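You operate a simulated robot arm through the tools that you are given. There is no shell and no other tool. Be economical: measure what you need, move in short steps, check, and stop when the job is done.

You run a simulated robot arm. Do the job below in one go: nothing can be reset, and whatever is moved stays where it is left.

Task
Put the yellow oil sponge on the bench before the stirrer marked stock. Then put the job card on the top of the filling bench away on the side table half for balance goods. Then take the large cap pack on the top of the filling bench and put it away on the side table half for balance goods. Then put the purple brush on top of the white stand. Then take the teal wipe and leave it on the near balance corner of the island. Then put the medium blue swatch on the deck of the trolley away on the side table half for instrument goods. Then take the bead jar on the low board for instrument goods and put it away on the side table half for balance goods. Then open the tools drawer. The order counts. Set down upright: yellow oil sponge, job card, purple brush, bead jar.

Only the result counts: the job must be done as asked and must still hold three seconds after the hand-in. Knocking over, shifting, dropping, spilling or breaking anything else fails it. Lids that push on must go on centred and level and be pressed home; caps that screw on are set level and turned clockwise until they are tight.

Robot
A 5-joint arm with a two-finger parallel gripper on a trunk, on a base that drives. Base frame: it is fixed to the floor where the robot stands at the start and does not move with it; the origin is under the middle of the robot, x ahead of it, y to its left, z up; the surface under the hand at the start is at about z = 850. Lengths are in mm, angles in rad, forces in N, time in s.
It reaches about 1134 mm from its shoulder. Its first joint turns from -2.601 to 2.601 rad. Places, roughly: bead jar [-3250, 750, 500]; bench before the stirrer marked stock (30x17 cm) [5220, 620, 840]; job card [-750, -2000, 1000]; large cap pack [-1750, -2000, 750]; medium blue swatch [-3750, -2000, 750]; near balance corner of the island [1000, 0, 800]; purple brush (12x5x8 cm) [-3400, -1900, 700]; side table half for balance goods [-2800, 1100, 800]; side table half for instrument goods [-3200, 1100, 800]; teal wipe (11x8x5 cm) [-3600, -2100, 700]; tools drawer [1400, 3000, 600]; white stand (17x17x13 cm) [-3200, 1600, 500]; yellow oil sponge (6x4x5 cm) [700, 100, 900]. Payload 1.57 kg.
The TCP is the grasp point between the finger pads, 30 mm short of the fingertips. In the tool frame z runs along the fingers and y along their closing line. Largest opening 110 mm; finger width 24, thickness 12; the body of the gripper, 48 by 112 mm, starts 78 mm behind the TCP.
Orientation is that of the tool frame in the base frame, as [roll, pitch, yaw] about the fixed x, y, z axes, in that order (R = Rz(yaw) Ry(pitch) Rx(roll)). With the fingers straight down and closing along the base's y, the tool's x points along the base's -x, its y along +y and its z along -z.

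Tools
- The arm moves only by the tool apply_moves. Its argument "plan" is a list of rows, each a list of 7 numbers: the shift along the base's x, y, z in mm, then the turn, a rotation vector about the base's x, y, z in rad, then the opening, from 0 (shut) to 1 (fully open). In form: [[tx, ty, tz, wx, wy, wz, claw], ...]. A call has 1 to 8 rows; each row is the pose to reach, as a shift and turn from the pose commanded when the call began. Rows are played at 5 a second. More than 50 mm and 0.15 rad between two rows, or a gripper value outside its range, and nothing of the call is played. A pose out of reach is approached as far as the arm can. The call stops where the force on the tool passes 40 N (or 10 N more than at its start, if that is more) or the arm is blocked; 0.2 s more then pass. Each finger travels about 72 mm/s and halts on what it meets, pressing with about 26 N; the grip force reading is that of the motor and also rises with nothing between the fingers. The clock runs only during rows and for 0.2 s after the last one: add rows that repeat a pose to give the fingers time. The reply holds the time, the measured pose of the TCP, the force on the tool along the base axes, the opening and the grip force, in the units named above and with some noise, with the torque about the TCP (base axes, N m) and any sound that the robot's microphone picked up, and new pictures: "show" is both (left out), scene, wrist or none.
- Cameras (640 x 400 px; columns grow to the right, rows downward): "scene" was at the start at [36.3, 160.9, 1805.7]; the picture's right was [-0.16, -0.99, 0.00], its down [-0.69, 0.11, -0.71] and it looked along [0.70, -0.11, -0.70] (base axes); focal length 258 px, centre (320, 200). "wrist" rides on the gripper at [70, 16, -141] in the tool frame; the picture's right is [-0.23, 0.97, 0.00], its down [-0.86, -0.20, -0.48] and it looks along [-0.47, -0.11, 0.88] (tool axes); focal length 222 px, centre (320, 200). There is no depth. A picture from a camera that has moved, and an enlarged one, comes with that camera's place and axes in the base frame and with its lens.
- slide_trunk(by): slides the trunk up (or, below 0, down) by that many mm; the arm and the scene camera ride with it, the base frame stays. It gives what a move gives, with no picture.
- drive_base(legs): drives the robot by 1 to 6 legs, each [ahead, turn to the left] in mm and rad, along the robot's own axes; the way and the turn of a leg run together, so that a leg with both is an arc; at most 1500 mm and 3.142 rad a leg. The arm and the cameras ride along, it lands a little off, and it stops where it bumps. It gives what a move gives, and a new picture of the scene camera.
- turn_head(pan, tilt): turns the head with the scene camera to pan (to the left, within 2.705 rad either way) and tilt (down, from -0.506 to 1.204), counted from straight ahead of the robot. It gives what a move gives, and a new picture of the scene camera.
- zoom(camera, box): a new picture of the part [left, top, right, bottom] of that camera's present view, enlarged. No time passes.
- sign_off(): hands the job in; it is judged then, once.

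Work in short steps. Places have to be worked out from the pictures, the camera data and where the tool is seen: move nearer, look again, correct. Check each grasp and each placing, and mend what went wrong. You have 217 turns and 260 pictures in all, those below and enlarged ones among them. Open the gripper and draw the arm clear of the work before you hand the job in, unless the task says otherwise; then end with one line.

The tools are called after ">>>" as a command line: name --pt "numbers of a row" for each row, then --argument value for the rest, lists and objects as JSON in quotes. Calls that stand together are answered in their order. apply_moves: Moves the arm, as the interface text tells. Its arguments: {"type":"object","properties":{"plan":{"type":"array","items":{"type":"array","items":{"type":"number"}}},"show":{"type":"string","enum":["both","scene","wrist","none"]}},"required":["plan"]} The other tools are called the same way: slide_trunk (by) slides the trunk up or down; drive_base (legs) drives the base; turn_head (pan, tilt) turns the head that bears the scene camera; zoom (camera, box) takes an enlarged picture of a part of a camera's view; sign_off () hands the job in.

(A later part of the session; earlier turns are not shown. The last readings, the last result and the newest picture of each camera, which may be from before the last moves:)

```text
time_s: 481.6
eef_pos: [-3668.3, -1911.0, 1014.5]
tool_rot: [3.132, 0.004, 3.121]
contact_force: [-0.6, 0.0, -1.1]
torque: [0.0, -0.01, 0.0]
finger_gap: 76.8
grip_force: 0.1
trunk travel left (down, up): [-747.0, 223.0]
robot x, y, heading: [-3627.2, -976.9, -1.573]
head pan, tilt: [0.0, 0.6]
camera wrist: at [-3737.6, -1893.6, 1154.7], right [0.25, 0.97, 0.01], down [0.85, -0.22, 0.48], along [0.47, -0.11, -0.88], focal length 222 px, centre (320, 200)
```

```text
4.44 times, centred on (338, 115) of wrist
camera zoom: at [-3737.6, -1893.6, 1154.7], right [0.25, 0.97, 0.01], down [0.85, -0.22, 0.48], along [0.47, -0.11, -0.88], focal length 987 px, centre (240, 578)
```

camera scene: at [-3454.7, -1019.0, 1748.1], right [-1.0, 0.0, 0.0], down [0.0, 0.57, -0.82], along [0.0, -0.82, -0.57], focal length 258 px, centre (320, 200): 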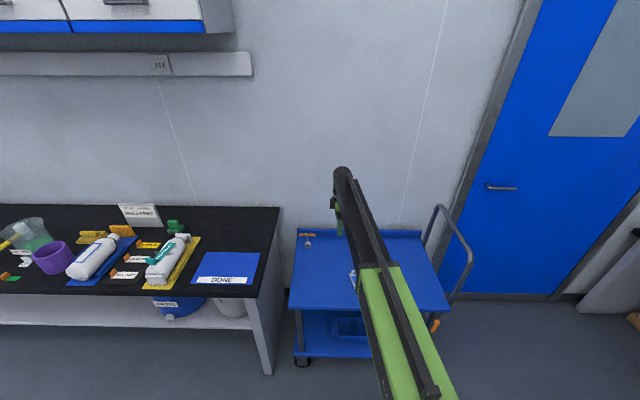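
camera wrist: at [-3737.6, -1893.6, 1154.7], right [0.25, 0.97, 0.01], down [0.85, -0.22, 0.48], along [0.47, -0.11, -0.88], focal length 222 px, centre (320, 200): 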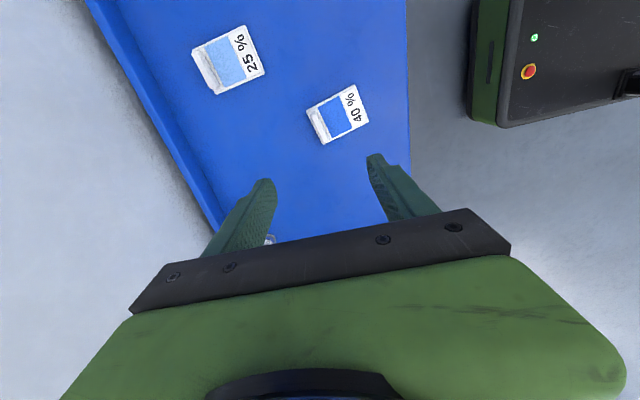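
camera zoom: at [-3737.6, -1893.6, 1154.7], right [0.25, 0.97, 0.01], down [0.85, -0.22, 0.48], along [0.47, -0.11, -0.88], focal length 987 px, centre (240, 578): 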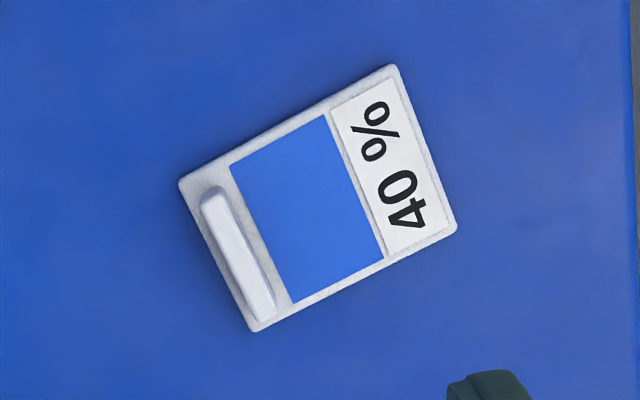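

The swatch is 77 × 106 mm with a raised tab at [-3649, -1912] along its short side. I'll grip the tab across its thickness: turn +0.235, open ~40 mm, and lower to check.

>>> apply_moves --pt "10 0 0 0 0 0.12 0.45" --pt "19 -1 0 0 0 0.235 0.4" --pt "19 -1 0 0 0 0.235 0.4" --show "none"

>>> slide_trunk --by -240

>>> zoom --camera "wrist" --box '[200, 60, 440, 210]'

```text
time_s: 482.4
eef_pos: [-3648.4, -1910.6, 1013.2]
tool_rot: [3.133, 0.002, -2.929]
contact_force: [-0.3, -0.1, 0.5]
torque: [0.01, -0.01, 0.03]
finger_gap: 43.8
grip_force: 0.0
trunk travel left (down, up): [-747.0, 223.0]
robot x, y, heading: [-3625.6, -970.6, -1.576]
head pan, tilt: [0.0, 0.6]
```

```text
time_s: 484.9
eef_pos: [-3647.1, -1912.4, 774.7]
tool_rot: [3.133, 0.005, -2.927]
contact_force: [0.6, -0.8, 0.2]
torque: [-0.02, 0.01, 0.02]
finger_gap: 44.3
grip_force: 0.0
trunk travel left (down, up): [-507.0, 463.0]
robot x, y, heading: [-3623.9, -977.9, -1.575]
head pan, tilt: [0.0, 0.6]
```

```text
2.67 times, centred on (320, 135) of wrist
camera zoom: at [-3718.9, -1912.4, 914.8], right [0.02, 1.0, 0.01], down [0.88, -0.02, 0.48], along [0.48, 0.0, -0.88], focal length 592 px, centre (320, 373)
```

zoom: 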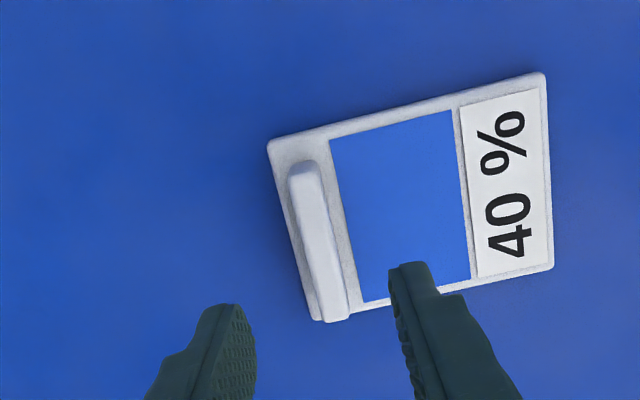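

Aligned over the tab. Lowering, gripping, and lifting.

>>> slide_trunk --by -75

>>> apply_moves --pt "0 0 0 0 0 0 0.2" --pt "0 0 0 0 0 0 0.04" --pt "0 0 0 0 0 0 0.04" --pt "0 0 0 0 0 0 0.04" --show "none"

>>> slide_trunk --by 60

>>> zoom --camera "wrist" --box '[200, 60, 440, 210]'

```text
time_s: 486.0
eef_pos: [-3646.3, -1912.6, 699.0]
tool_rot: [3.135, 0.003, -2.928]
contact_force: [0.7, 0.0, -0.2]
torque: [0.0, 0.0, -0.01]
finger_gap: 44.0
grip_force: 0.0
trunk travel left (down, up): [-432.0, 538.0]
robot x, y, heading: [-3626.2, -972.6, -1.568]
head pan, tilt: [0.0, 0.6]
```

```text
time_s: 487.0
eef_pos: [-3647.9, -1912.5, 699.6]
tool_rot: [3.133, 0.003, -2.925]
contact_force: [-0.6, -0.4, 2.3]
torque: [-0.09, 0.04, -0.01]
finger_gap: 10.9
grip_force: 26.2
trunk travel left (down, up): [-432.0, 538.0]
robot x, y, heading: [-3624.9, -976.9, -1.573]
head pan, tilt: [0.0, 0.6]
```

```text
time_s: 488.0
eef_pos: [-3646.7, -1911.8, 759.0]
tool_rot: [3.132, 0.003, -2.928]
contact_force: [0.3, 0.1, -1.0]
torque: [-0.03, 0.0, 0.0]
finger_gap: 11.0
grip_force: 25.6
trunk travel left (down, up): [-492.0, 478.0]
robot x, y, heading: [-3627.9, -976.1, -1.577]
head pan, tilt: [0.0, 0.6]
```

```text
2.67 times, centred on (320, 135) of wrist
camera zoom: at [-3718.8, -1912.5, 899.7], right [0.02, 1.0, 0.01], down [0.88, -0.02, 0.48], along [0.48, 0.0, -0.88], focal length 592 px, centre (320, 373)
```

zoom: 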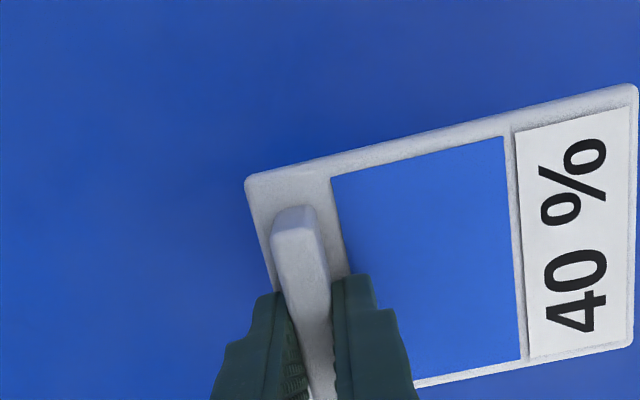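

Swatch held by its tab. There is a free gap on the instrument half around [-3280, 1440]. Raising and driving to the west side.

>>> slide_trunk --by 260

>>> drive_base --legs '[[-450, 0], [0, -2.62], [1100, 0], [1100, 0], [0, -2.05]]'

```text
time_s: 490.6
eef_pos: [-3647.4, -1911.3, 1019.2]
tool_rot: [3.133, 0.004, -2.927]
contact_force: [0.8, -0.4, -0.5]
torque: [-0.03, -0.02, 0.01]
finger_gap: 10.8
grip_force: 25.8
trunk travel left (down, up): [-752.0, 218.0]
robot x, y, heading: [-3623.0, -972.8, -1.576]
head pan, tilt: [0.0, 0.6]
```

```text
time_s: 514.8
eef_pos: [-3825.6, 1387.7, 1017.8]
tool_rot: [3.134, 0.003, -1.29]
contact_force: [0.1, 0.4, -0.1]
torque: [-0.02, -0.03, -0.02]
finger_gap: 10.8
grip_force: 26.2
trunk travel left (down, up): [-752.0, 218.0]
robot x, y, heading: [-4757.3, 1333.1, 0.067]
head pan, tilt: [0.0, 0.6]
camera scene: at [-4729.9, 1506.0, 1752.9], right [0.07, -1.0, 0.0], down [-0.56, -0.04, -0.83], along [0.82, 0.06, -0.56], focal length 258 px, centre (320, 200)
```

scene: 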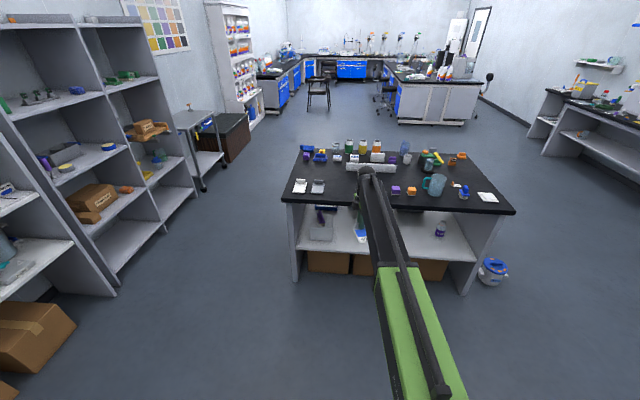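

Driving straight in brings the hand over the gap; then a wrist check.

>>> drive_base --legs '[[580, 0]]'

>>> zoom --camera "wrist" --box '[0, 0, 640, 400]'

```text
time_s: 518.1
eef_pos: [-3246.0, 1432.3, 1018.1]
tool_rot: [3.133, 0.004, -1.287]
contact_force: [0.1, 0.2, -0.5]
torque: [-0.01, -0.01, 0.0]
finger_gap: 10.9
grip_force: 26.3
trunk travel left (down, up): [-752.0, 218.0]
robot x, y, heading: [-4180.7, 1372.9, 0.074]
head pan, tilt: [0.0, 0.6]
camera scene: at [-4151.8, 1546.2, 1753.0], right [0.08, -1.0, 0.0], down [-0.56, -0.04, -0.82], along [0.82, 0.06, -0.57], focal length 258 px, centre (320, 200)
```

scene: 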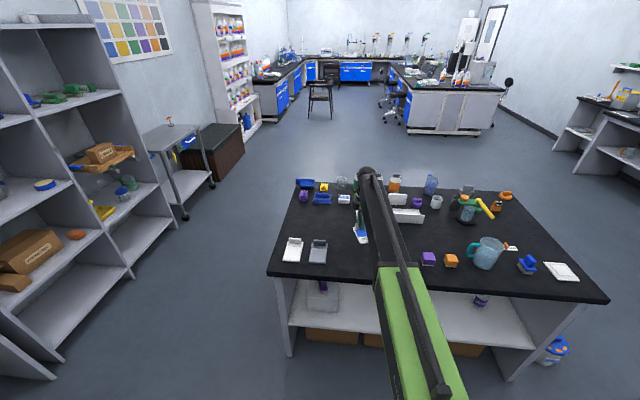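

```text
1.00 times, centred on (320, 200) of wrist (not enlarged: the box is as wide or as high as the picture)
camera zoom: at [-3240.6, 1361.1, 1159.3], right [-1.0, -0.06, 0.01], down [-0.04, 0.88, 0.48], along [-0.04, 0.48, -0.88], focal length 222 px, centre (320, 200)
```

zoom: 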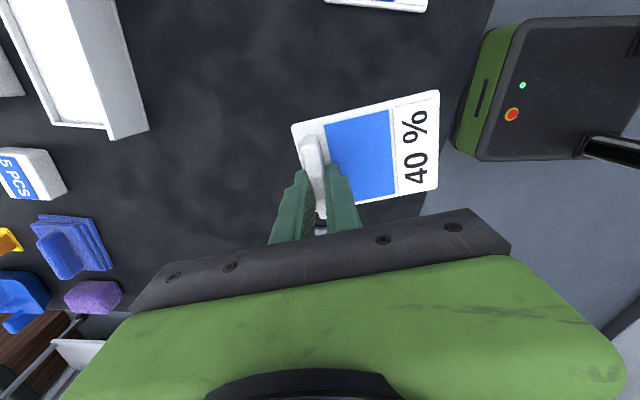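

Clear table beneath (the 55 % swatch ends at y ≈ 1290). Lowering.

>>> slide_trunk --by -127

>>> slide_trunk --by -4

>>> slide_trunk --by -3

```text
time_s: 519.7
eef_pos: [-3247.9, 1432.3, 891.9]
tool_rot: [3.133, 0.004, -1.287]
contact_force: [0.6, 0.0, 0.1]
torque: [0.0, -0.01, 0.05]
finger_gap: 10.8
grip_force: 26.1
trunk travel left (down, up): [-625.0, 345.0]
robot x, y, heading: [-4184.1, 1374.2, 0.074]
head pan, tilt: [0.0, 0.6]
```

```text
time_s: 520.2
eef_pos: [-3247.7, 1432.9, 888.9]
tool_rot: [3.133, 0.005, -1.287]
contact_force: [0.4, -0.1, 6.9]
torque: [-0.01, -0.15, 0.03]
finger_gap: 11.0
grip_force: 25.8
trunk travel left (down, up): [-621.0, 349.0]
robot x, y, heading: [-4186.2, 1371.8, 0.073]
head pan, tilt: [0.0, 0.6]
```

```text
time_s: 520.8
eef_pos: [-3247.3, 1432.5, 886.7]
tool_rot: [3.136, 0.003, -1.287]
contact_force: [9.7, 0.6, 31.5]
torque: [0.01, -0.33, 0.02]
finger_gap: 11.1
grip_force: 26.0
trunk travel left (down, up): [-618.0, 352.0]
robot x, y, heading: [-4186.2, 1375.1, 0.077]
head pan, tilt: [0.0, 0.6]
```

Seated. Releasing, rising and backing out.

>>> apply_moves --pt "0 0 0 0 0 0 0.25" --pt "0 0 0 0 0 0 0.4" --pt "0 0 0 0 0 0 0.4" --show "none"

>>> slide_trunk --by 140

>>> drive_base --legs '[[-450, 0]]'

>>> turn_head --pan -0.2 --tilt 0.6

```text
time_s: 521.5
eef_pos: [-3250.0, 1431.9, 887.9]
tool_rot: [3.135, 0.003, -1.286]
contact_force: [-6.8, -1.6, 20.8]
torque: [-0.05, -0.05, 0.0]
finger_gap: 37.0
grip_force: 0.0
trunk travel left (down, up): [-618.0, 352.0]
robot x, y, heading: [-4185.6, 1374.2, 0.074]
head pan, tilt: [0.0, 0.6]
```

```text
time_s: 523.2
eef_pos: [-3248.0, 1432.8, 1025.1]
tool_rot: [3.133, 0.004, -1.287]
contact_force: [-0.1, -0.4, 0.3]
torque: [-0.01, 0.0, -0.01]
finger_gap: 44.1
grip_force: 0.0
trunk travel left (down, up): [-758.0, 212.0]
robot x, y, heading: [-4180.9, 1370.9, 0.078]
head pan, tilt: [0.0, 0.6]
```

```text
time_s: 526.0
eef_pos: [-3713.0, 1390.9, 1025.5]
tool_rot: [3.135, 0.004, -1.293]
contact_force: [-0.5, 0.0, -0.1]
torque: [0.01, -0.02, 0.01]
finger_gap: 44.0
grip_force: 0.1
trunk travel left (down, up): [-758.0, 212.0]
robot x, y, heading: [-4650.4, 1342.1, 0.06]
head pan, tilt: [0.0, 0.6]
camera scene: at [-4616.9, 1510.4, 1759.1], right [0.06, -1.0, 0.0], down [-0.56, -0.04, -0.83], along [0.82, 0.05, -0.56], focal length 258 px, centre (320, 200)
```

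scene: 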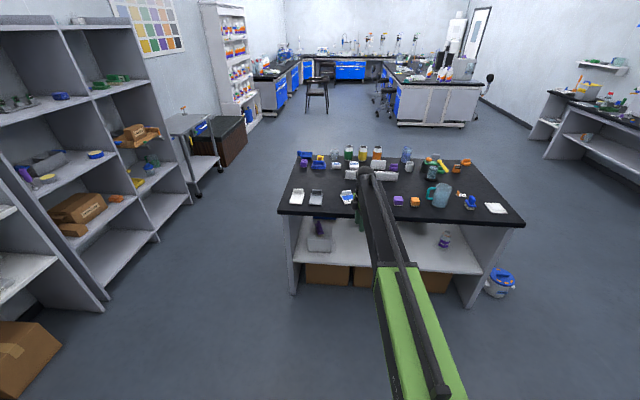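

```text
time_s: 526.7
eef_pos: [-3712.6, 1389.8, 1024.4]
tool_rot: [3.133, 0.003, -1.293]
contact_force: [-0.3, 1.0, 0.0]
torque: [-0.02, -0.01, 0.0]
finger_gap: 44.0
grip_force: 0.1
trunk travel left (down, up): [-758.0, 212.0]
robot x, y, heading: [-4649.4, 1340.0, 0.058]
head pan, tilt: [-0.201, 0.6]
camera scene: at [-4616.8, 1492.6, 1759.1], right [-0.14, -0.99, 0.0], down [-0.56, 0.08, -0.83], along [0.82, -0.11, -0.56], focal length 258 px, centre (320, 200)
```

scene: 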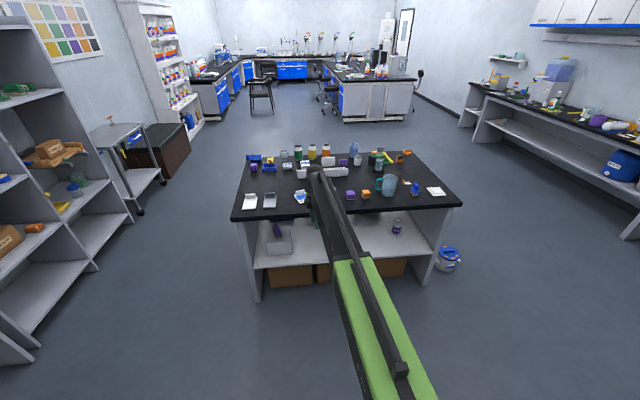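

Swatch is placed beside the others. Next the bead jar: I'll move in line with it (y ≈ 700), spin the hand to its neutral roll, then tilt.

>>> drive_base --legs '[[0, -1.4], [680, 0], [0, 1.35]]'

>>> apply_moves --pt "0 0 0 0 0 -0.149 0.8" --pt "0 0 0 0 0 -0.298 0.8" --pt "0 0 0 0 0 -0.447 0.8" --pt "0 0 0 0 0 -0.596 0.8" --pt "0 0 0 0 0 -0.745 0.8" --pt "0 0 0 0 0 -0.894 0.8" --pt "0 0 0 0 0 -1.043 0.9" --pt "0 0 0 0 0 -1.192 0.9" --show "none"

>>> apply_moves --pt "0 0 0 0 0 -0.149 0.9" --pt "0 0 0 0 0 -0.298 0.9" --pt "0 0 0 0 0 -0.447 0.9" --pt "0 0 0 0 0 -0.603 0.9" --show "none"

```text
time_s: 537.3
eef_pos: [-3547.3, 712.5, 1024.6]
tool_rot: [3.132, 0.002, -1.316]
contact_force: [-0.5, 0.6, -0.6]
torque: [-0.02, 0.05, -0.01]
finger_gap: 43.7
grip_force: 0.1
trunk travel left (down, up): [-758.0, 212.0]
robot x, y, heading: [-4486.5, 699.9, 0.035]
head pan, tilt: [-0.201, 0.6]
camera scene: at [-4448.3, 856.4, 1758.8], right [-0.17, -0.99, 0.0], down [-0.56, 0.09, -0.83], along [0.81, -0.14, -0.56], focal length 258 px, centre (320, 200)
```

scene: 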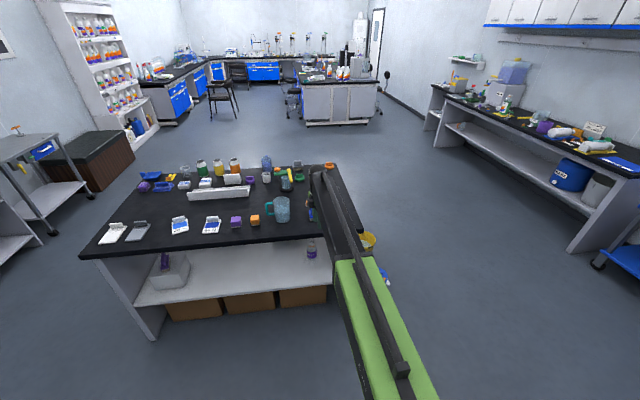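

```text
time_s: 539.1
eef_pos: [-3547.2, 712.5, 1025.2]
tool_rot: [3.134, 0.004, -2.51]
contact_force: [0.0, -0.4, -0.8]
torque: [-0.01, -0.02, 0.04]
finger_gap: 98.8
grip_force: 0.1
trunk travel left (down, up): [-758.0, 212.0]
robot x, y, heading: [-4487.4, 698.5, 0.037]
head pan, tilt: [-0.201, 0.6]
```

```text
refused: row 4 steps farther than a row can; nothing moved
```

>>> apply_moves --pt "0 0 0 0 0 -0.149 0.9" --pt "0 0 0 0 0 -0.298 0.9" --pt "0 0 0 0 0 -0.447 0.9" --pt "0 0 0 0 0 -0.596 0.9" --pt "0 0 0 0 0 -0.617 0.9" --show "none"

>>> apply_moves --pt "0 0 0 0.002 -0.149 0 0.9" --pt "0 0 0 0.004 -0.298 0 0.9" --pt "0 0 0 0.007 -0.447 0 0.9" --pt "0 0 0 0.009 -0.596 0 0.9" --pt "0 0 0 0.011 -0.745 0 0.9" --pt "0 0 0 0.013 -0.894 0 0.9" --pt "0 0 0 0.016 -1.043 0 0.9" --pt "0 0 0 0.018 -1.19 0 0.9" --show "none"

>>> slide_trunk --by -400

>>> slide_trunk --by -240

>>> zoom --camera "wrist" --box '[0, 0, 640, 400]'

```text
time_s: 540.3
eef_pos: [-3547.6, 712.8, 1025.0]
tool_rot: [3.131, 0.004, -3.125]
contact_force: [-0.1, 0.2, -0.7]
torque: [-0.01, 0.01, 0.0]
finger_gap: 99.0
grip_force: 0.1
trunk travel left (down, up): [-758.0, 212.0]
robot x, y, heading: [-4487.3, 700.3, 0.032]
head pan, tilt: [-0.201, 0.6]
```

```text
time_s: 542.1
eef_pos: [-3543.4, 712.6, 1174.5]
tool_rot: [3.136, 1.194, -3.122]
contact_force: [-0.8, -0.5, -0.3]
torque: [-0.03, -0.01, -0.02]
finger_gap: 99.1
grip_force: 0.1
out of reach, approached as far as the arm can: row 2, 3, 4, 5, 6, 7, 8
trunk travel left (down, up): [-758.0, 212.0]
robot x, y, heading: [-4484.0, 700.0, 0.036]
head pan, tilt: [-0.201, 0.6]
```

```text
time_s: 545.9
eef_pos: [-3543.0, 712.4, 774.9]
tool_rot: [3.139, 1.191, -3.12]
contact_force: [-0.6, -0.2, -0.7]
torque: [0.01, 0.02, 0.06]
finger_gap: 99.0
grip_force: 0.1
trunk travel left (down, up): [-358.0, 612.0]
robot x, y, heading: [-4483.5, 699.6, 0.035]
head pan, tilt: [-0.201, 0.6]
```

```text
time_s: 548.4
eef_pos: [-3542.5, 711.8, 535.2]
tool_rot: [3.139, 1.19, -3.122]
contact_force: [0.2, -0.1, -0.2]
torque: [0.01, 0.02, -0.01]
finger_gap: 99.1
grip_force: 0.1
trunk travel left (down, up): [-118.0, 852.0]
robot x, y, heading: [-4490.3, 700.7, 0.033]
head pan, tilt: [-0.201, 0.6]
```

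```text
1.00 times, centred on (320, 200) of wrist (not enlarged: the box is as wide or as high as the picture)
camera zoom: at [-3699.9, 724.2, 522.0], right [0.06, 0.98, 0.21], down [-0.12, -0.2, 0.97], along [0.99, -0.09, 0.11], focal length 222 px, centre (320, 200)
```

zoom: 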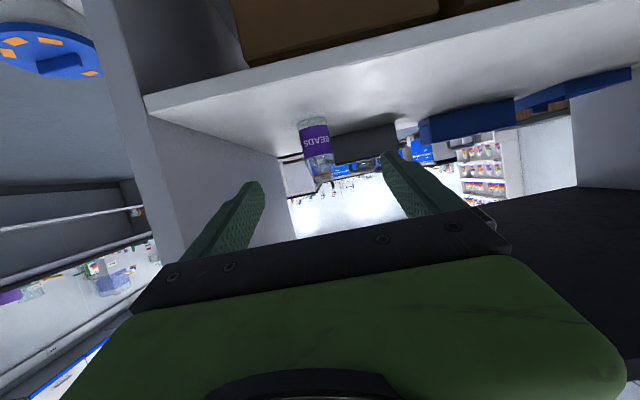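

>>> zoom --camera "wrist" --box '[250, 90, 410, 210]'

```text
3.33 times, centred on (330, 150) of wrist
camera zoom: at [-3699.9, 724.2, 522.0], right [0.06, 0.98, 0.21], down [-0.12, -0.2, 0.97], along [0.99, -0.09, 0.11], focal length 740 px, centre (287, 367)
```

zoom: 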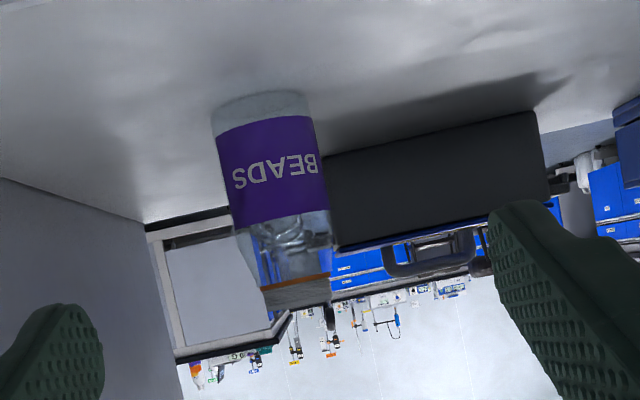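

Jar: y ≈ 697, body ~72 mm wide, label z 420–475, top ≈ 535. I'll align in y, lower to grasp height ≈ 458, and approach part-way to refine the distance.

>>> apply_moves --pt "0 -24 0 0 0 -0.027 0.95" --show "none"

>>> slide_trunk --by -77

>>> drive_base --legs '[[220, 0]]'

>>> zoom --camera "wrist" --box '[0, 0, 640, 400]'

```text
time_s: 548.8
eef_pos: [-3543.7, 688.0, 535.0]
tool_rot: [3.137, 1.192, 3.137]
contact_force: [0.2, -0.4, 0.4]
torque: [0.02, 0.0, 0.0]
finger_gap: 104.4
grip_force: 0.0
trunk travel left (down, up): [-118.0, 852.0]
robot x, y, heading: [-4487.0, 701.5, 0.033]
head pan, tilt: [-0.201, 0.6]
```

```text
time_s: 550.0
eef_pos: [-3543.6, 688.4, 457.1]
tool_rot: [3.138, 1.191, 3.134]
contact_force: [0.3, -0.2, 1.1]
torque: [0.02, 0.01, 0.03]
finger_gap: 104.5
grip_force: 0.1
trunk travel left (down, up): [-41.0, 929.0]
robot x, y, heading: [-4487.0, 699.5, 0.031]
head pan, tilt: [-0.201, 0.6]
```

```text
time_s: 551.6
eef_pos: [-3323.1, 695.0, 456.7]
tool_rot: [3.137, 1.189, 3.137]
contact_force: [-0.8, 0.5, 0.0]
torque: [0.02, -0.01, -0.01]
finger_gap: 104.5
grip_force: 0.0
trunk travel left (down, up): [-41.0, 929.0]
robot x, y, heading: [-4267.6, 707.9, 0.032]
head pan, tilt: [-0.201, 0.6]
camera scene: at [-4228.2, 860.8, 1042.1], right [-0.17, -0.99, 0.0], down [-0.56, 0.09, -0.83], along [0.81, -0.14, -0.56], focal length 258 px, centre (320, 200)
```

scene: 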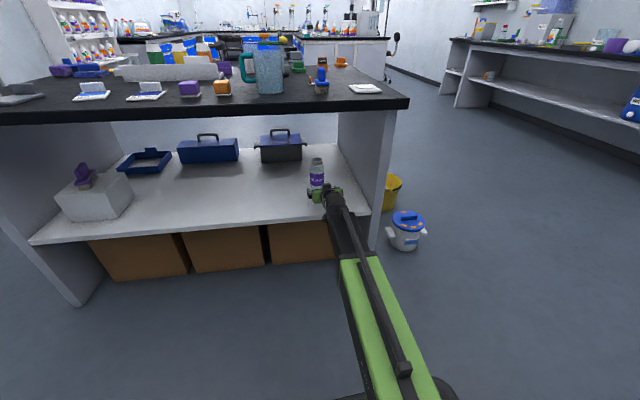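

```text
1.00 times, centred on (320, 200) of wrist (not enlarged: the box is as wide or as high as the picture)
camera zoom: at [-3479.3, 713.1, 444.9], right [0.09, 0.97, 0.21], down [-0.13, -0.2, 0.97], along [0.99, -0.11, 0.11], focal length 222 px, centre (320, 200)
```

zoom: 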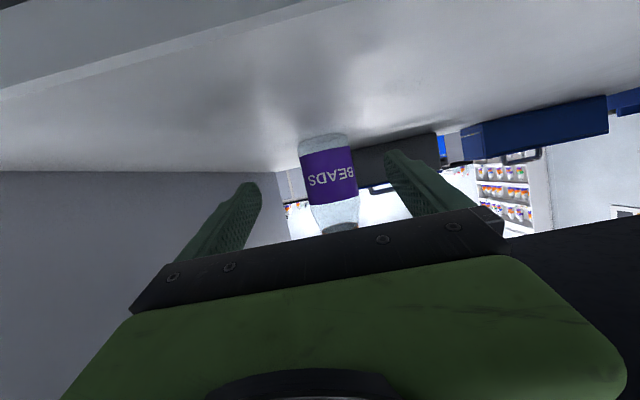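

The jar centre is at x ≈ −3196, y ≈ 699, diameter ~71 mm. Driving 120 mm further and closing gently.

>>> drive_base --legs '[[120, 0]]'

>>> zoom --camera "wrist" --box '[160, 40, 480, 280]'

```text
time_s: 552.9
eef_pos: [-3202.4, 702.2, 458.5]
tool_rot: [3.139, 1.189, 3.138]
contact_force: [0.4, -1.1, -0.6]
torque: [-0.04, 0.01, 0.0]
finger_gap: 104.7
grip_force: 0.1
trunk travel left (down, up): [-41.0, 929.0]
robot x, y, heading: [-4146.0, 711.5, 0.031]
head pan, tilt: [-0.201, 0.6]
camera scene: at [-4108.4, 864.8, 1042.1], right [-0.17, -0.99, 0.0], down [-0.56, 0.09, -0.83], along [0.81, -0.14, -0.56], focal length 258 px, centre (320, 200)
```

scene: 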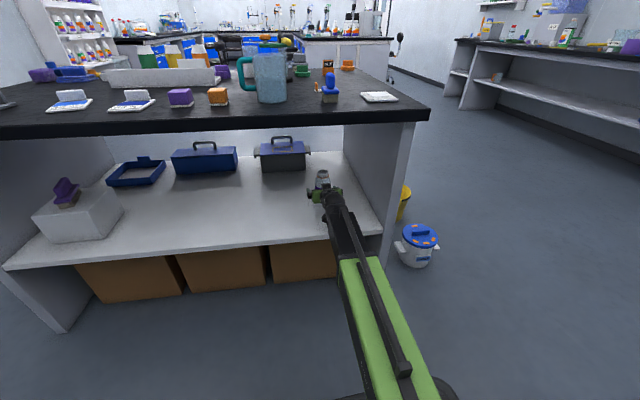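

```text
1.67 times, centred on (320, 160) of wrist
camera zoom: at [-3359.4, 719.2, 444.9], right [0.08, 0.97, 0.21], down [-0.13, -0.2, 0.97], along [0.99, -0.11, 0.11], focal length 370 px, centre (320, 267)
```

zoom: 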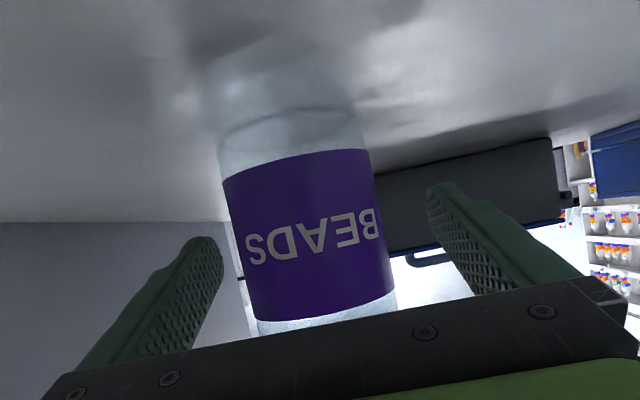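

The jar sits ~5 mm to −y of centre. Centring, then gripping.

>>> apply_moves --pt "0 -5 0 0 0 0 0.95" --pt "0 -5 0 0 0 0 0.8" --pt "0 -5 0 0 0 0 0.7" --pt "0 -5 0 0 0 0 0.58" --pt "0 -5 0 0 0 0 0.55" --pt "0 -5 0 0 0 0 0.55" --show "wrist"

```text
time_s: 554.3
eef_pos: [-3200.9, 694.9, 458.1]
tool_rot: [3.138, 1.192, 3.139]
contact_force: [0.2, -1.0, 1.4]
torque: [-0.1, 0.02, 0.04]
finger_gap: 65.3
grip_force: 25.7
trunk travel left (down, up): [-41.0, 929.0]
robot x, y, heading: [-4147.9, 714.3, 0.031]
head pan, tilt: [-0.201, 0.6]
camera wrist: at [-3359.3, 713.2, 445.1], right [0.08, 0.97, 0.21], down [-0.13, -0.2, 0.97], along [0.99, -0.11, 0.11], focal length 222 px, centre (320, 200)
```

wrist: 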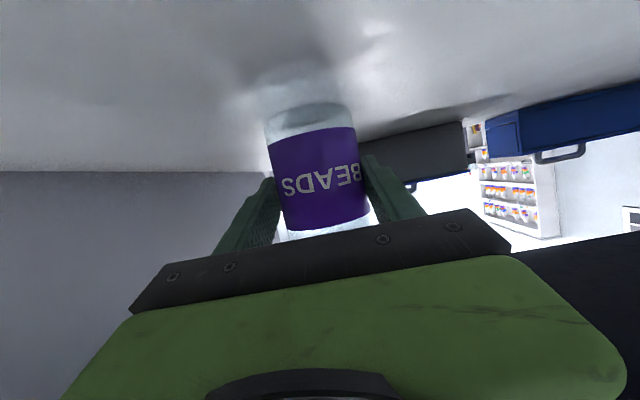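

Gripped (65 mm). Lifting 40 mm, checking, and backing out.

>>> slide_trunk --by 40

>>> zoom --camera "wrist" --box '[160, 40, 480, 280]'

>>> drive_base --legs '[[-500, 0]]'

```text
time_s: 555.1
eef_pos: [-3202.4, 697.0, 498.6]
tool_rot: [3.137, 1.193, 3.138]
contact_force: [-0.7, 0.5, -1.4]
torque: [0.02, 0.02, 0.01]
finger_gap: 64.9
grip_force: 26.5
trunk travel left (down, up): [-81.0, 889.0]
robot x, y, heading: [-4144.7, 711.9, 0.034]
head pan, tilt: [-0.201, 0.6]
```

```text
1.67 times, centred on (320, 160) of wrist
camera zoom: at [-3359.3, 713.3, 485.0], right [0.08, 0.97, 0.21], down [-0.13, -0.2, 0.97], along [0.99, -0.11, 0.11], focal length 370 px, centre (320, 267)
```

zoom: 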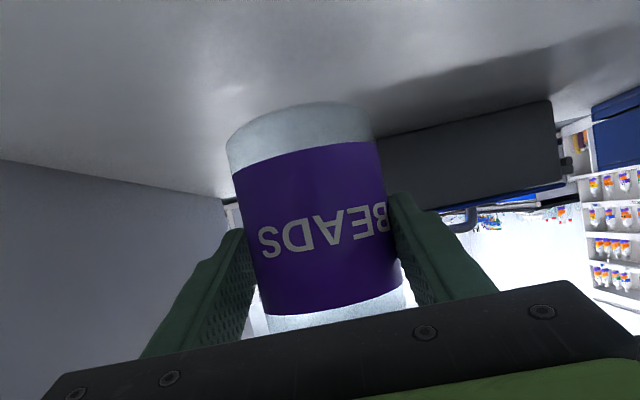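

```text
time_s: 558.0
eef_pos: [-3698.6, 679.9, 497.4]
tool_rot: [3.138, 1.194, 3.137]
contact_force: [0.0, 0.7, -1.0]
torque: [-0.01, 0.0, 0.01]
finger_gap: 65.1
grip_force: 26.4
trunk travel left (down, up): [-81.0, 889.0]
robot x, y, heading: [-4642.4, 693.3, 0.033]
head pan, tilt: [-0.201, 0.6]
camera scene: at [-4604.0, 848.0, 1082.1], right [-0.17, -0.99, 0.0], down [-0.56, 0.09, -0.83], along [0.81, -0.14, -0.56], focal length 258 px, centre (320, 200)
```

scene: 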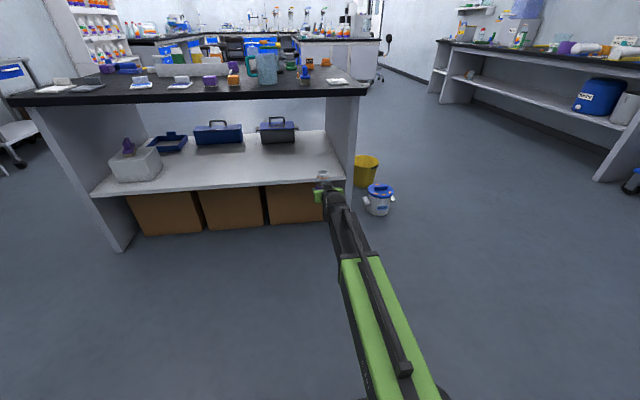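

Jar is out from under the table and held firmly. Raising above table height and driving round the south to the east side.

>>> slide_trunk --by 400

>>> slide_trunk --by 130

>>> drive_base --legs '[[0, -0.87], [1500, 0], [0, 0.89], [1100, 0], [1100, 0]]'

```text
time_s: 561.9
eef_pos: [-3698.3, 678.7, 897.8]
tool_rot: [3.138, 1.193, 3.138]
contact_force: [0.7, 0.8, -1.4]
torque: [-0.02, 0.04, -0.02]
finger_gap: 64.6
grip_force: 26.1
trunk travel left (down, up): [-481.0, 489.0]
robot x, y, heading: [-4643.6, 697.3, 0.031]
head pan, tilt: [-0.201, 0.6]
```

```text
time_s: 563.4
eef_pos: [-3699.0, 680.2, 1028.5]
tool_rot: [3.139, 1.192, 3.137]
contact_force: [-0.2, -0.5, -1.1]
torque: [0.0, 0.04, -0.02]
finger_gap: 64.8
grip_force: 26.1
trunk travel left (down, up): [-611.0, 359.0]
robot x, y, heading: [-4642.1, 695.0, 0.035]
head pan, tilt: [-0.201, 0.6]
```

```text
time_s: 586.0
eef_pos: [-506.0, -324.4, 1028.0]
tool_rot: [3.139, 1.193, -3.12]
contact_force: [-0.3, 0.2, -0.8]
torque: [-0.01, 0.0, 0.04]
finger_gap: 63.8
grip_force: 26.5
trunk travel left (down, up): [-611.0, 359.0]
robot x, y, heading: [-1449.6, -333.7, 0.067]
head pan, tilt: [-0.201, 0.6]
camera scene: at [-1416.4, -179.8, 1612.1], right [-0.14, -0.99, 0.0], down [-0.56, 0.08, -0.83], along [0.82, -0.12, -0.57], focal length 258 px, centre (320, 200)
```

scene: 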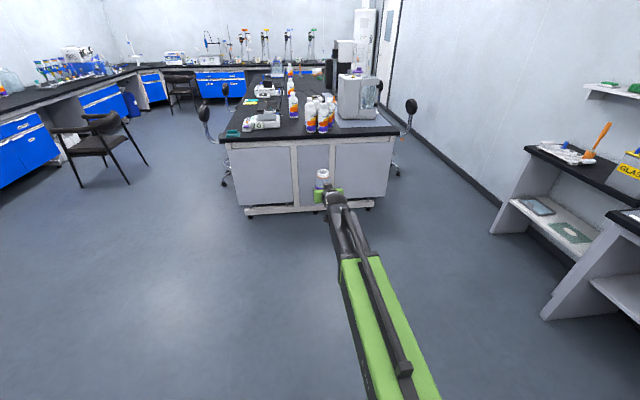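

>>> drive_base --legs '[[0, 1.49], [945, 0], [0, 1.575]]'

>>> turn_head --pan 0 --tilt 0.5

>>> zoom --camera "wrist" --box '[0, 0, 640, 400]'

```text
time_s: 598.6
eef_pos: [-2412.1, 650.9, 1029.6]
tool_rot: [3.138, 1.195, -0.005]
contact_force: [0.1, 0.3, -0.8]
torque: [-0.02, -0.03, 0.02]
finger_gap: 63.9
grip_force: 26.1
trunk travel left (down, up): [-611.0, 359.0]
robot x, y, heading: [-1470.4, 607.1, -3.111]
head pan, tilt: [-0.201, 0.6]
camera scene: at [-1504.1, 457.8, 1612.3], right [0.17, 0.98, 0.0], down [0.56, -0.1, -0.83], along [-0.81, 0.14, -0.56], focal length 258 px, centre (320, 200)
```

scene: 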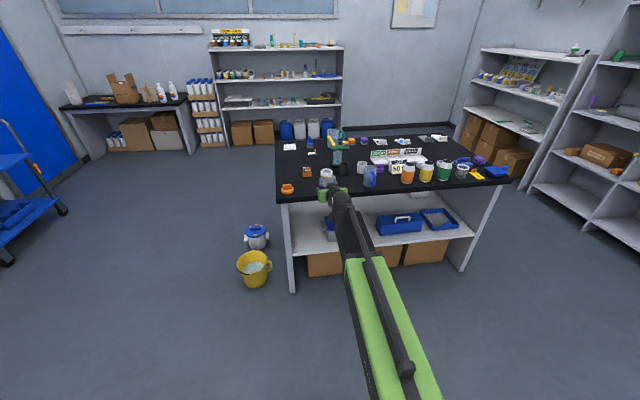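

```text
time_s: 599.3
eef_pos: [-2412.6, 649.2, 1028.4]
tool_rot: [3.141, 1.194, 0.0]
contact_force: [0.2, -0.9, -0.8]
torque: [0.02, -0.04, -0.02]
finger_gap: 64.0
grip_force: 25.9
trunk travel left (down, up): [-611.0, 359.0]
robot x, y, heading: [-1468.5, 611.3, -3.113]
head pan, tilt: [0.0, 0.499]
camera scene: at [-1509.0, 439.0, 1621.1], right [-0.02, 1.0, 0.0], down [0.48, 0.01, -0.88], along [-0.88, -0.02, -0.48], focal length 258 px, centre (320, 200)
```

scene: 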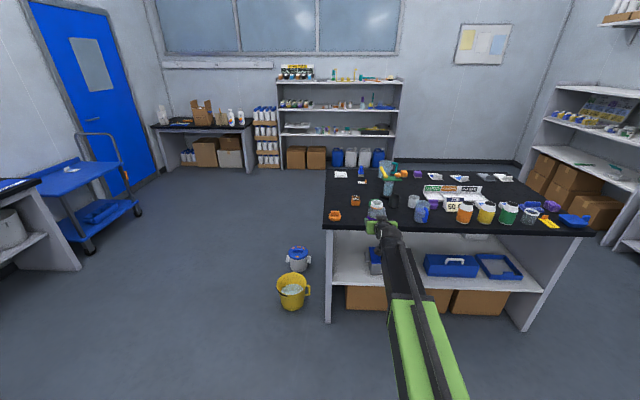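

```text
1.00 times, centred on (320, 200) of wrist (not enlarged: the box is as wide or as high as the picture)
camera zoom: at [-2254.9, 633.9, 1015.0], right [-0.08, -0.97, 0.21], down [0.13, 0.2, 0.97], along [-0.99, 0.11, 0.11], focal length 222 px, centre (320, 200)
```

zoom: 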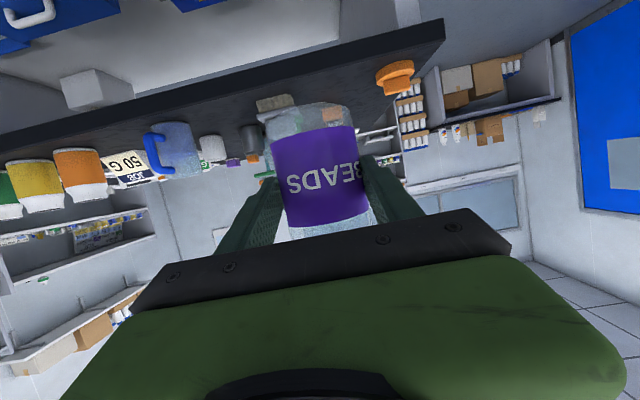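

The gap between the orange stopper (y ≈ 487) and the grey brush (y ≈ 729) near the east edge suits the jar; target [-2745, 607]. Aligning y, driving in, then lowering.

>>> apply_moves --pt "0 -17 0 0 0 0.018 0.55" --pt "0 -33 0 0 0 0.035 0.55" --show "none"

>>> drive_base --legs '[[330, 0]]'

>>> slide_trunk --by -70

>>> zoom --camera "wrist" --box '[0, 0, 640, 400]'

>>> zoom --camera "scene" --box '[220, 150, 540, 350]'

```text
time_s: 599.9
eef_pos: [-2412.7, 616.8, 1028.5]
tool_rot: [3.14, 1.193, 0.033]
contact_force: [1.0, 0.8, -1.4]
torque: [-0.03, -0.04, 0.02]
finger_gap: 63.8
grip_force: 25.8
trunk travel left (down, up): [-611.0, 359.0]
robot x, y, heading: [-1464.4, 612.3, -3.124]
head pan, tilt: [0.0, 0.499]
```

```text
time_s: 602.1
eef_pos: [-2745.3, 617.6, 1027.7]
tool_rot: [3.14, 1.193, 0.026]
contact_force: [0.5, 0.8, -1.0]
torque: [0.01, -0.04, -0.03]
finger_gap: 63.9
grip_force: 25.7
trunk travel left (down, up): [-611.0, 359.0]
robot x, y, heading: [-1801.0, 602.1, -3.132]
head pan, tilt: [0.0, 0.499]
camera scene: at [-1844.2, 431.1, 1621.1], right [-0.01, 1.0, 0.0], down [0.48, 0.01, -0.88], along [-0.88, -0.01, -0.48], focal length 258 px, centre (320, 200)
```

scene: 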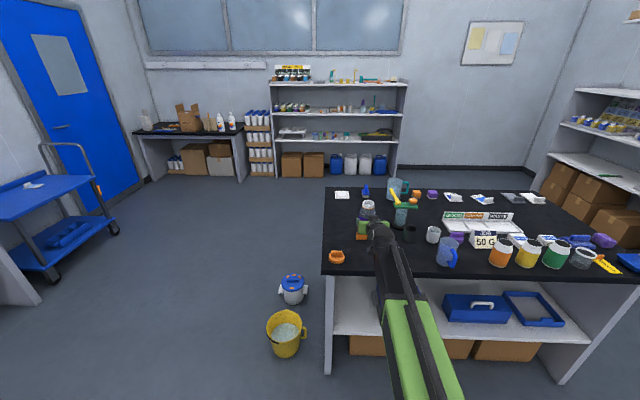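

```text
time_s: 603.2
eef_pos: [-2744.1, 617.3, 957.5]
tool_rot: [3.14, 1.194, 0.027]
contact_force: [-0.1, 0.7, -0.9]
torque: [0.04, -0.04, -0.01]
finger_gap: 63.9
grip_force: 25.8
trunk travel left (down, up): [-541.0, 429.0]
robot x, y, heading: [-1797.2, 598.5, -3.125]
head pan, tilt: [0.0, 0.499]
```

```text
1.00 times, centred on (320, 200) of wrist (not enlarged: the box is as wide or as high as the picture)
camera zoom: at [-2586.6, 605.9, 945.0], right [-0.06, -0.98, 0.21], down [0.12, 0.2, 0.97], along [-0.99, 0.08, 0.11], focal length 222 px, centre (320, 200)
```

zoom: 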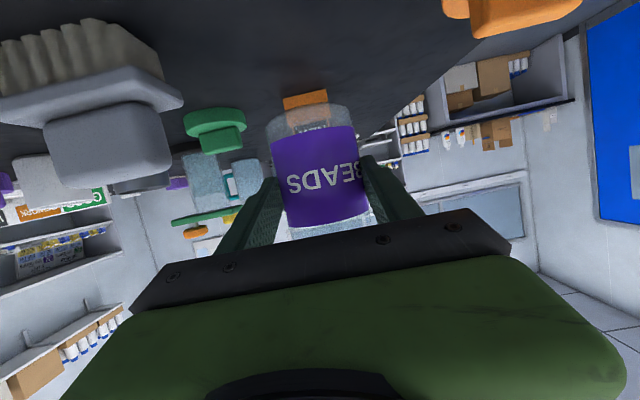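

```text
2.00 times, centred on (380, 250) of scene
camera zoom: at [-1843.8, 431.1, 1551.2], right [-0.01, 1.0, 0.0], down [0.48, 0.01, -0.88], along [-0.88, -0.01, -0.48], focal length 516 px, centre (200, 100)
```

zoom: 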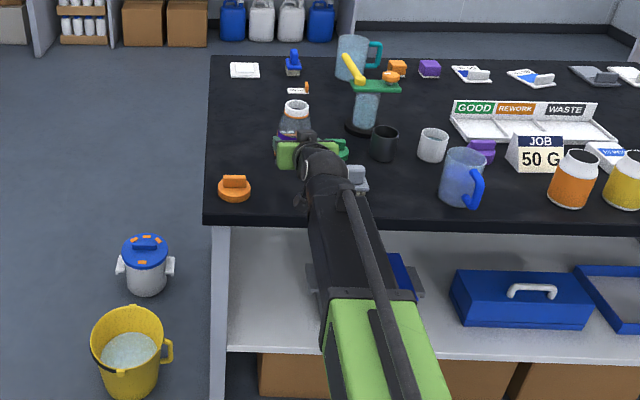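

The grey brush edge is near y ≈ 673, a bit close; shifting 16 mm to −y, then lowering.

>>> apply_moves --pt "0 -16 0 0 0 0.017 0.55" --show "none"

>>> slide_trunk --by -46

>>> zoom --camera "wrist" --box '[0, 0, 640, 400]'

```text
time_s: 603.6
eef_pos: [-2746.6, 602.1, 957.4]
tool_rot: [-3.141, 1.192, 0.044]
contact_force: [0.1, 0.1, -1.3]
torque: [0.01, -0.01, -0.04]
finger_gap: 64.3
grip_force: 25.8
trunk travel left (down, up): [-541.0, 429.0]
robot x, y, heading: [-1802.2, 601.7, -3.125]
head pan, tilt: [0.0, 0.499]
```

```text
time_s: 604.5
eef_pos: [-2745.6, 602.8, 912.3]
tool_rot: [3.14, 1.192, 0.044]
contact_force: [-0.1, 0.4, -1.3]
torque: [0.02, -0.05, 0.0]
finger_gap: 63.7
grip_force: 25.6
trunk travel left (down, up): [-495.0, 475.0]
robot x, y, heading: [-1802.1, 601.3, -3.127]
head pan, tilt: [0.0, 0.499]
```

```text
1.00 times, centred on (320, 200) of wrist (not enlarged: the box is as wide or as high as the picture)
camera zoom: at [-2587.7, 593.5, 898.9], right [-0.04, -0.98, 0.21], down [0.12, 0.21, 0.97], along [-0.99, 0.06, 0.11], focal length 222 px, centre (320, 200)
```

zoom: 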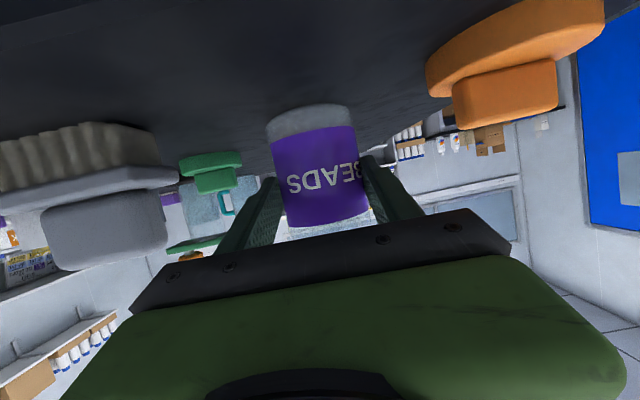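

Margins look fine on both sides. Lowering to contact.

>>> slide_trunk --by -5

>>> slide_trunk --by -3

>>> slide_trunk --by -2

>>> slide_trunk --by -2

```text
time_s: 605.0
eef_pos: [-2746.4, 601.6, 909.2]
tool_rot: [3.139, 1.197, 0.044]
contact_force: [-6.8, -1.4, 17.4]
torque: [0.0, 0.41, 0.04]
finger_gap: 64.0
grip_force: 26.4
trunk travel left (down, up): [-490.0, 480.0]
robot x, y, heading: [-1798.7, 602.6, -3.12]
head pan, tilt: [0.0, 0.499]
```

```text
time_s: 605.5
eef_pos: [-2745.1, 602.0, 906.3]
tool_rot: [3.138, 1.194, 0.044]
contact_force: [-1.6, -1.6, 17.6]
torque: [-0.05, 0.46, 0.04]
finger_gap: 63.8
grip_force: 26.5
trunk travel left (down, up): [-487.0, 483.0]
robot x, y, heading: [-1803.1, 602.8, -3.124]
head pan, tilt: [0.0, 0.499]
```

```text
time_s: 606.0
eef_pos: [-2743.4, 603.2, 903.9]
tool_rot: [3.141, 1.194, 0.045]
contact_force: [0.3, -2.1, 16.9]
torque: [-0.1, 0.4, 0.04]
finger_gap: 64.1
grip_force: 26.0
trunk travel left (down, up): [-485.0, 485.0]
robot x, y, heading: [-1801.4, 601.4, -3.129]
head pan, tilt: [0.0, 0.499]
```

```text
time_s: 606.6
eef_pos: [-2744.3, 602.2, 902.3]
tool_rot: [3.139, 1.192, 0.044]
contact_force: [0.2, -1.8, 17.2]
torque: [-0.05, 0.42, 0.06]
finger_gap: 63.8
grip_force: 25.9
trunk travel left (down, up): [-483.0, 487.0]
robot x, y, heading: [-1799.7, 601.2, -3.126]
head pan, tilt: [0.0, 0.499]
```

The jar has seated (fingers slid a few mm down it). Checking it's level before opening.

>>> zoom --camera "wrist" --box '[160, 40, 480, 280]'

>>> zoom --camera "scene" --box '[300, 170, 460, 290]'

```text
1.67 times, centred on (320, 160) of wrist
camera zoom: at [-2586.3, 593.3, 888.4], right [-0.04, -0.98, 0.21], down [0.12, 0.21, 0.97], along [-0.99, 0.06, 0.11], focal length 370 px, centre (320, 267)
```

zoom: 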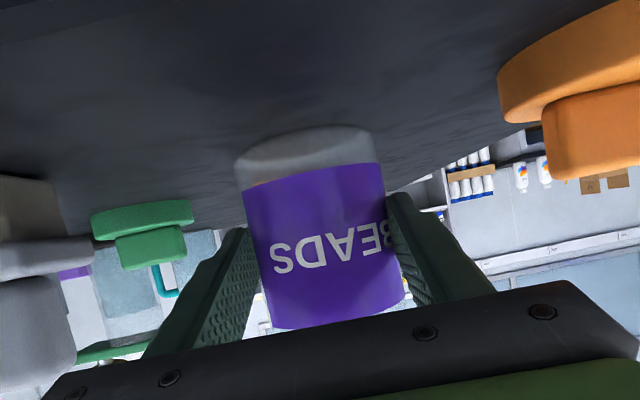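

```text
3.33 times, centred on (380, 230) of scene
camera zoom: at [-1841.3, 430.9, 1493.2], right [-0.01, 1.0, 0.0], down [0.48, 0.01, -0.88], along [-0.88, -0.01, -0.48], focal length 860 px, centre (120, 100)
```

zoom: 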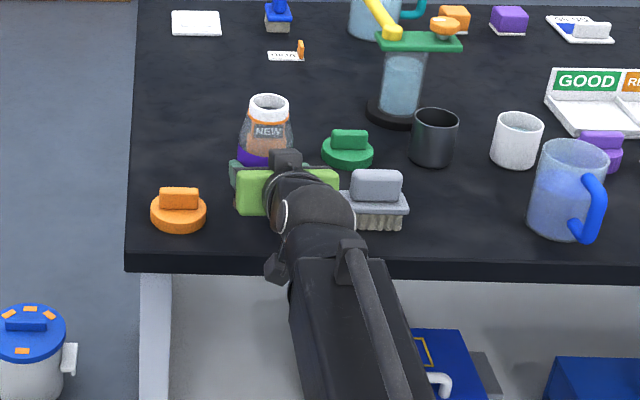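

Jar upright. Opening modestly and reversing straight out.

>>> apply_moves --pt "0 0 0 0 0 0 0.66" --pt "0 0 0 0 0 0 0.73" --pt "0 0 0 0 0 0 0.73" --show "none"

>>> drive_base --legs '[[-300, 0]]'

>>> zoom --camera "scene" --box '[260, 120, 620, 320]'

```text
time_s: 607.4
eef_pos: [-2747.0, 600.9, 899.1]
tool_rot: [3.14, 1.194, 0.042]
contact_force: [0.3, -0.1, -0.7]
torque: [-0.01, 0.0, 0.01]
finger_gap: 80.1
grip_force: 0.1
trunk travel left (down, up): [-483.0, 487.0]
robot x, y, heading: [-1800.0, 600.5, -3.13]
head pan, tilt: [0.0, 0.499]
```

```text
time_s: 609.4
eef_pos: [-2442.5, 600.7, 900.8]
tool_rot: [3.141, 1.192, 0.05]
contact_force: [0.9, -0.1, -0.6]
torque: [0.02, 0.05, 0.02]
finger_gap: 80.5
grip_force: 0.2
trunk travel left (down, up): [-483.0, 487.0]
robot x, y, heading: [-1498.1, 606.5, -3.115]
head pan, tilt: [0.0, 0.499]
camera scene: at [-1538.9, 434.6, 1493.2], right [-0.03, 1.0, 0.0], down [0.48, 0.01, -0.88], along [-0.88, -0.02, -0.48], focal length 258 px, centre (320, 200)
```

scene: 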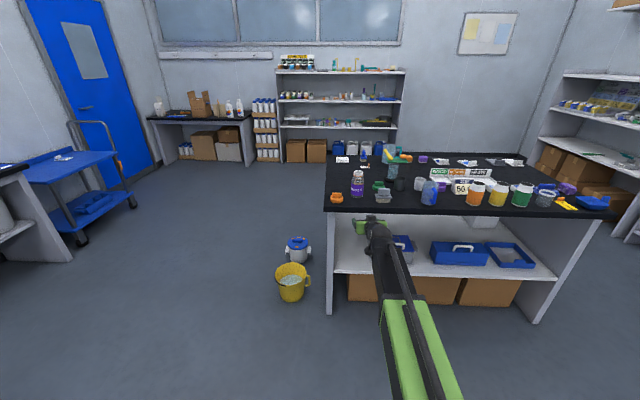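

```text
1.78 times, centred on (440, 220) of scene
camera zoom: at [-1538.9, 434.6, 1493.2], right [-0.03, 1.0, 0.0], down [0.48, 0.01, -0.88], along [-0.88, -0.02, -0.48], focal length 459 px, centre (107, 164)
```

zoom: 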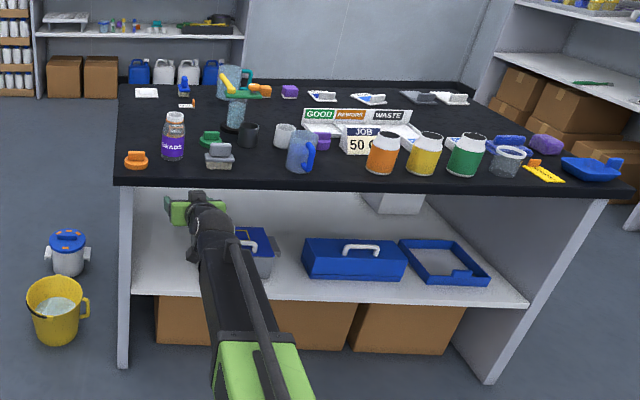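

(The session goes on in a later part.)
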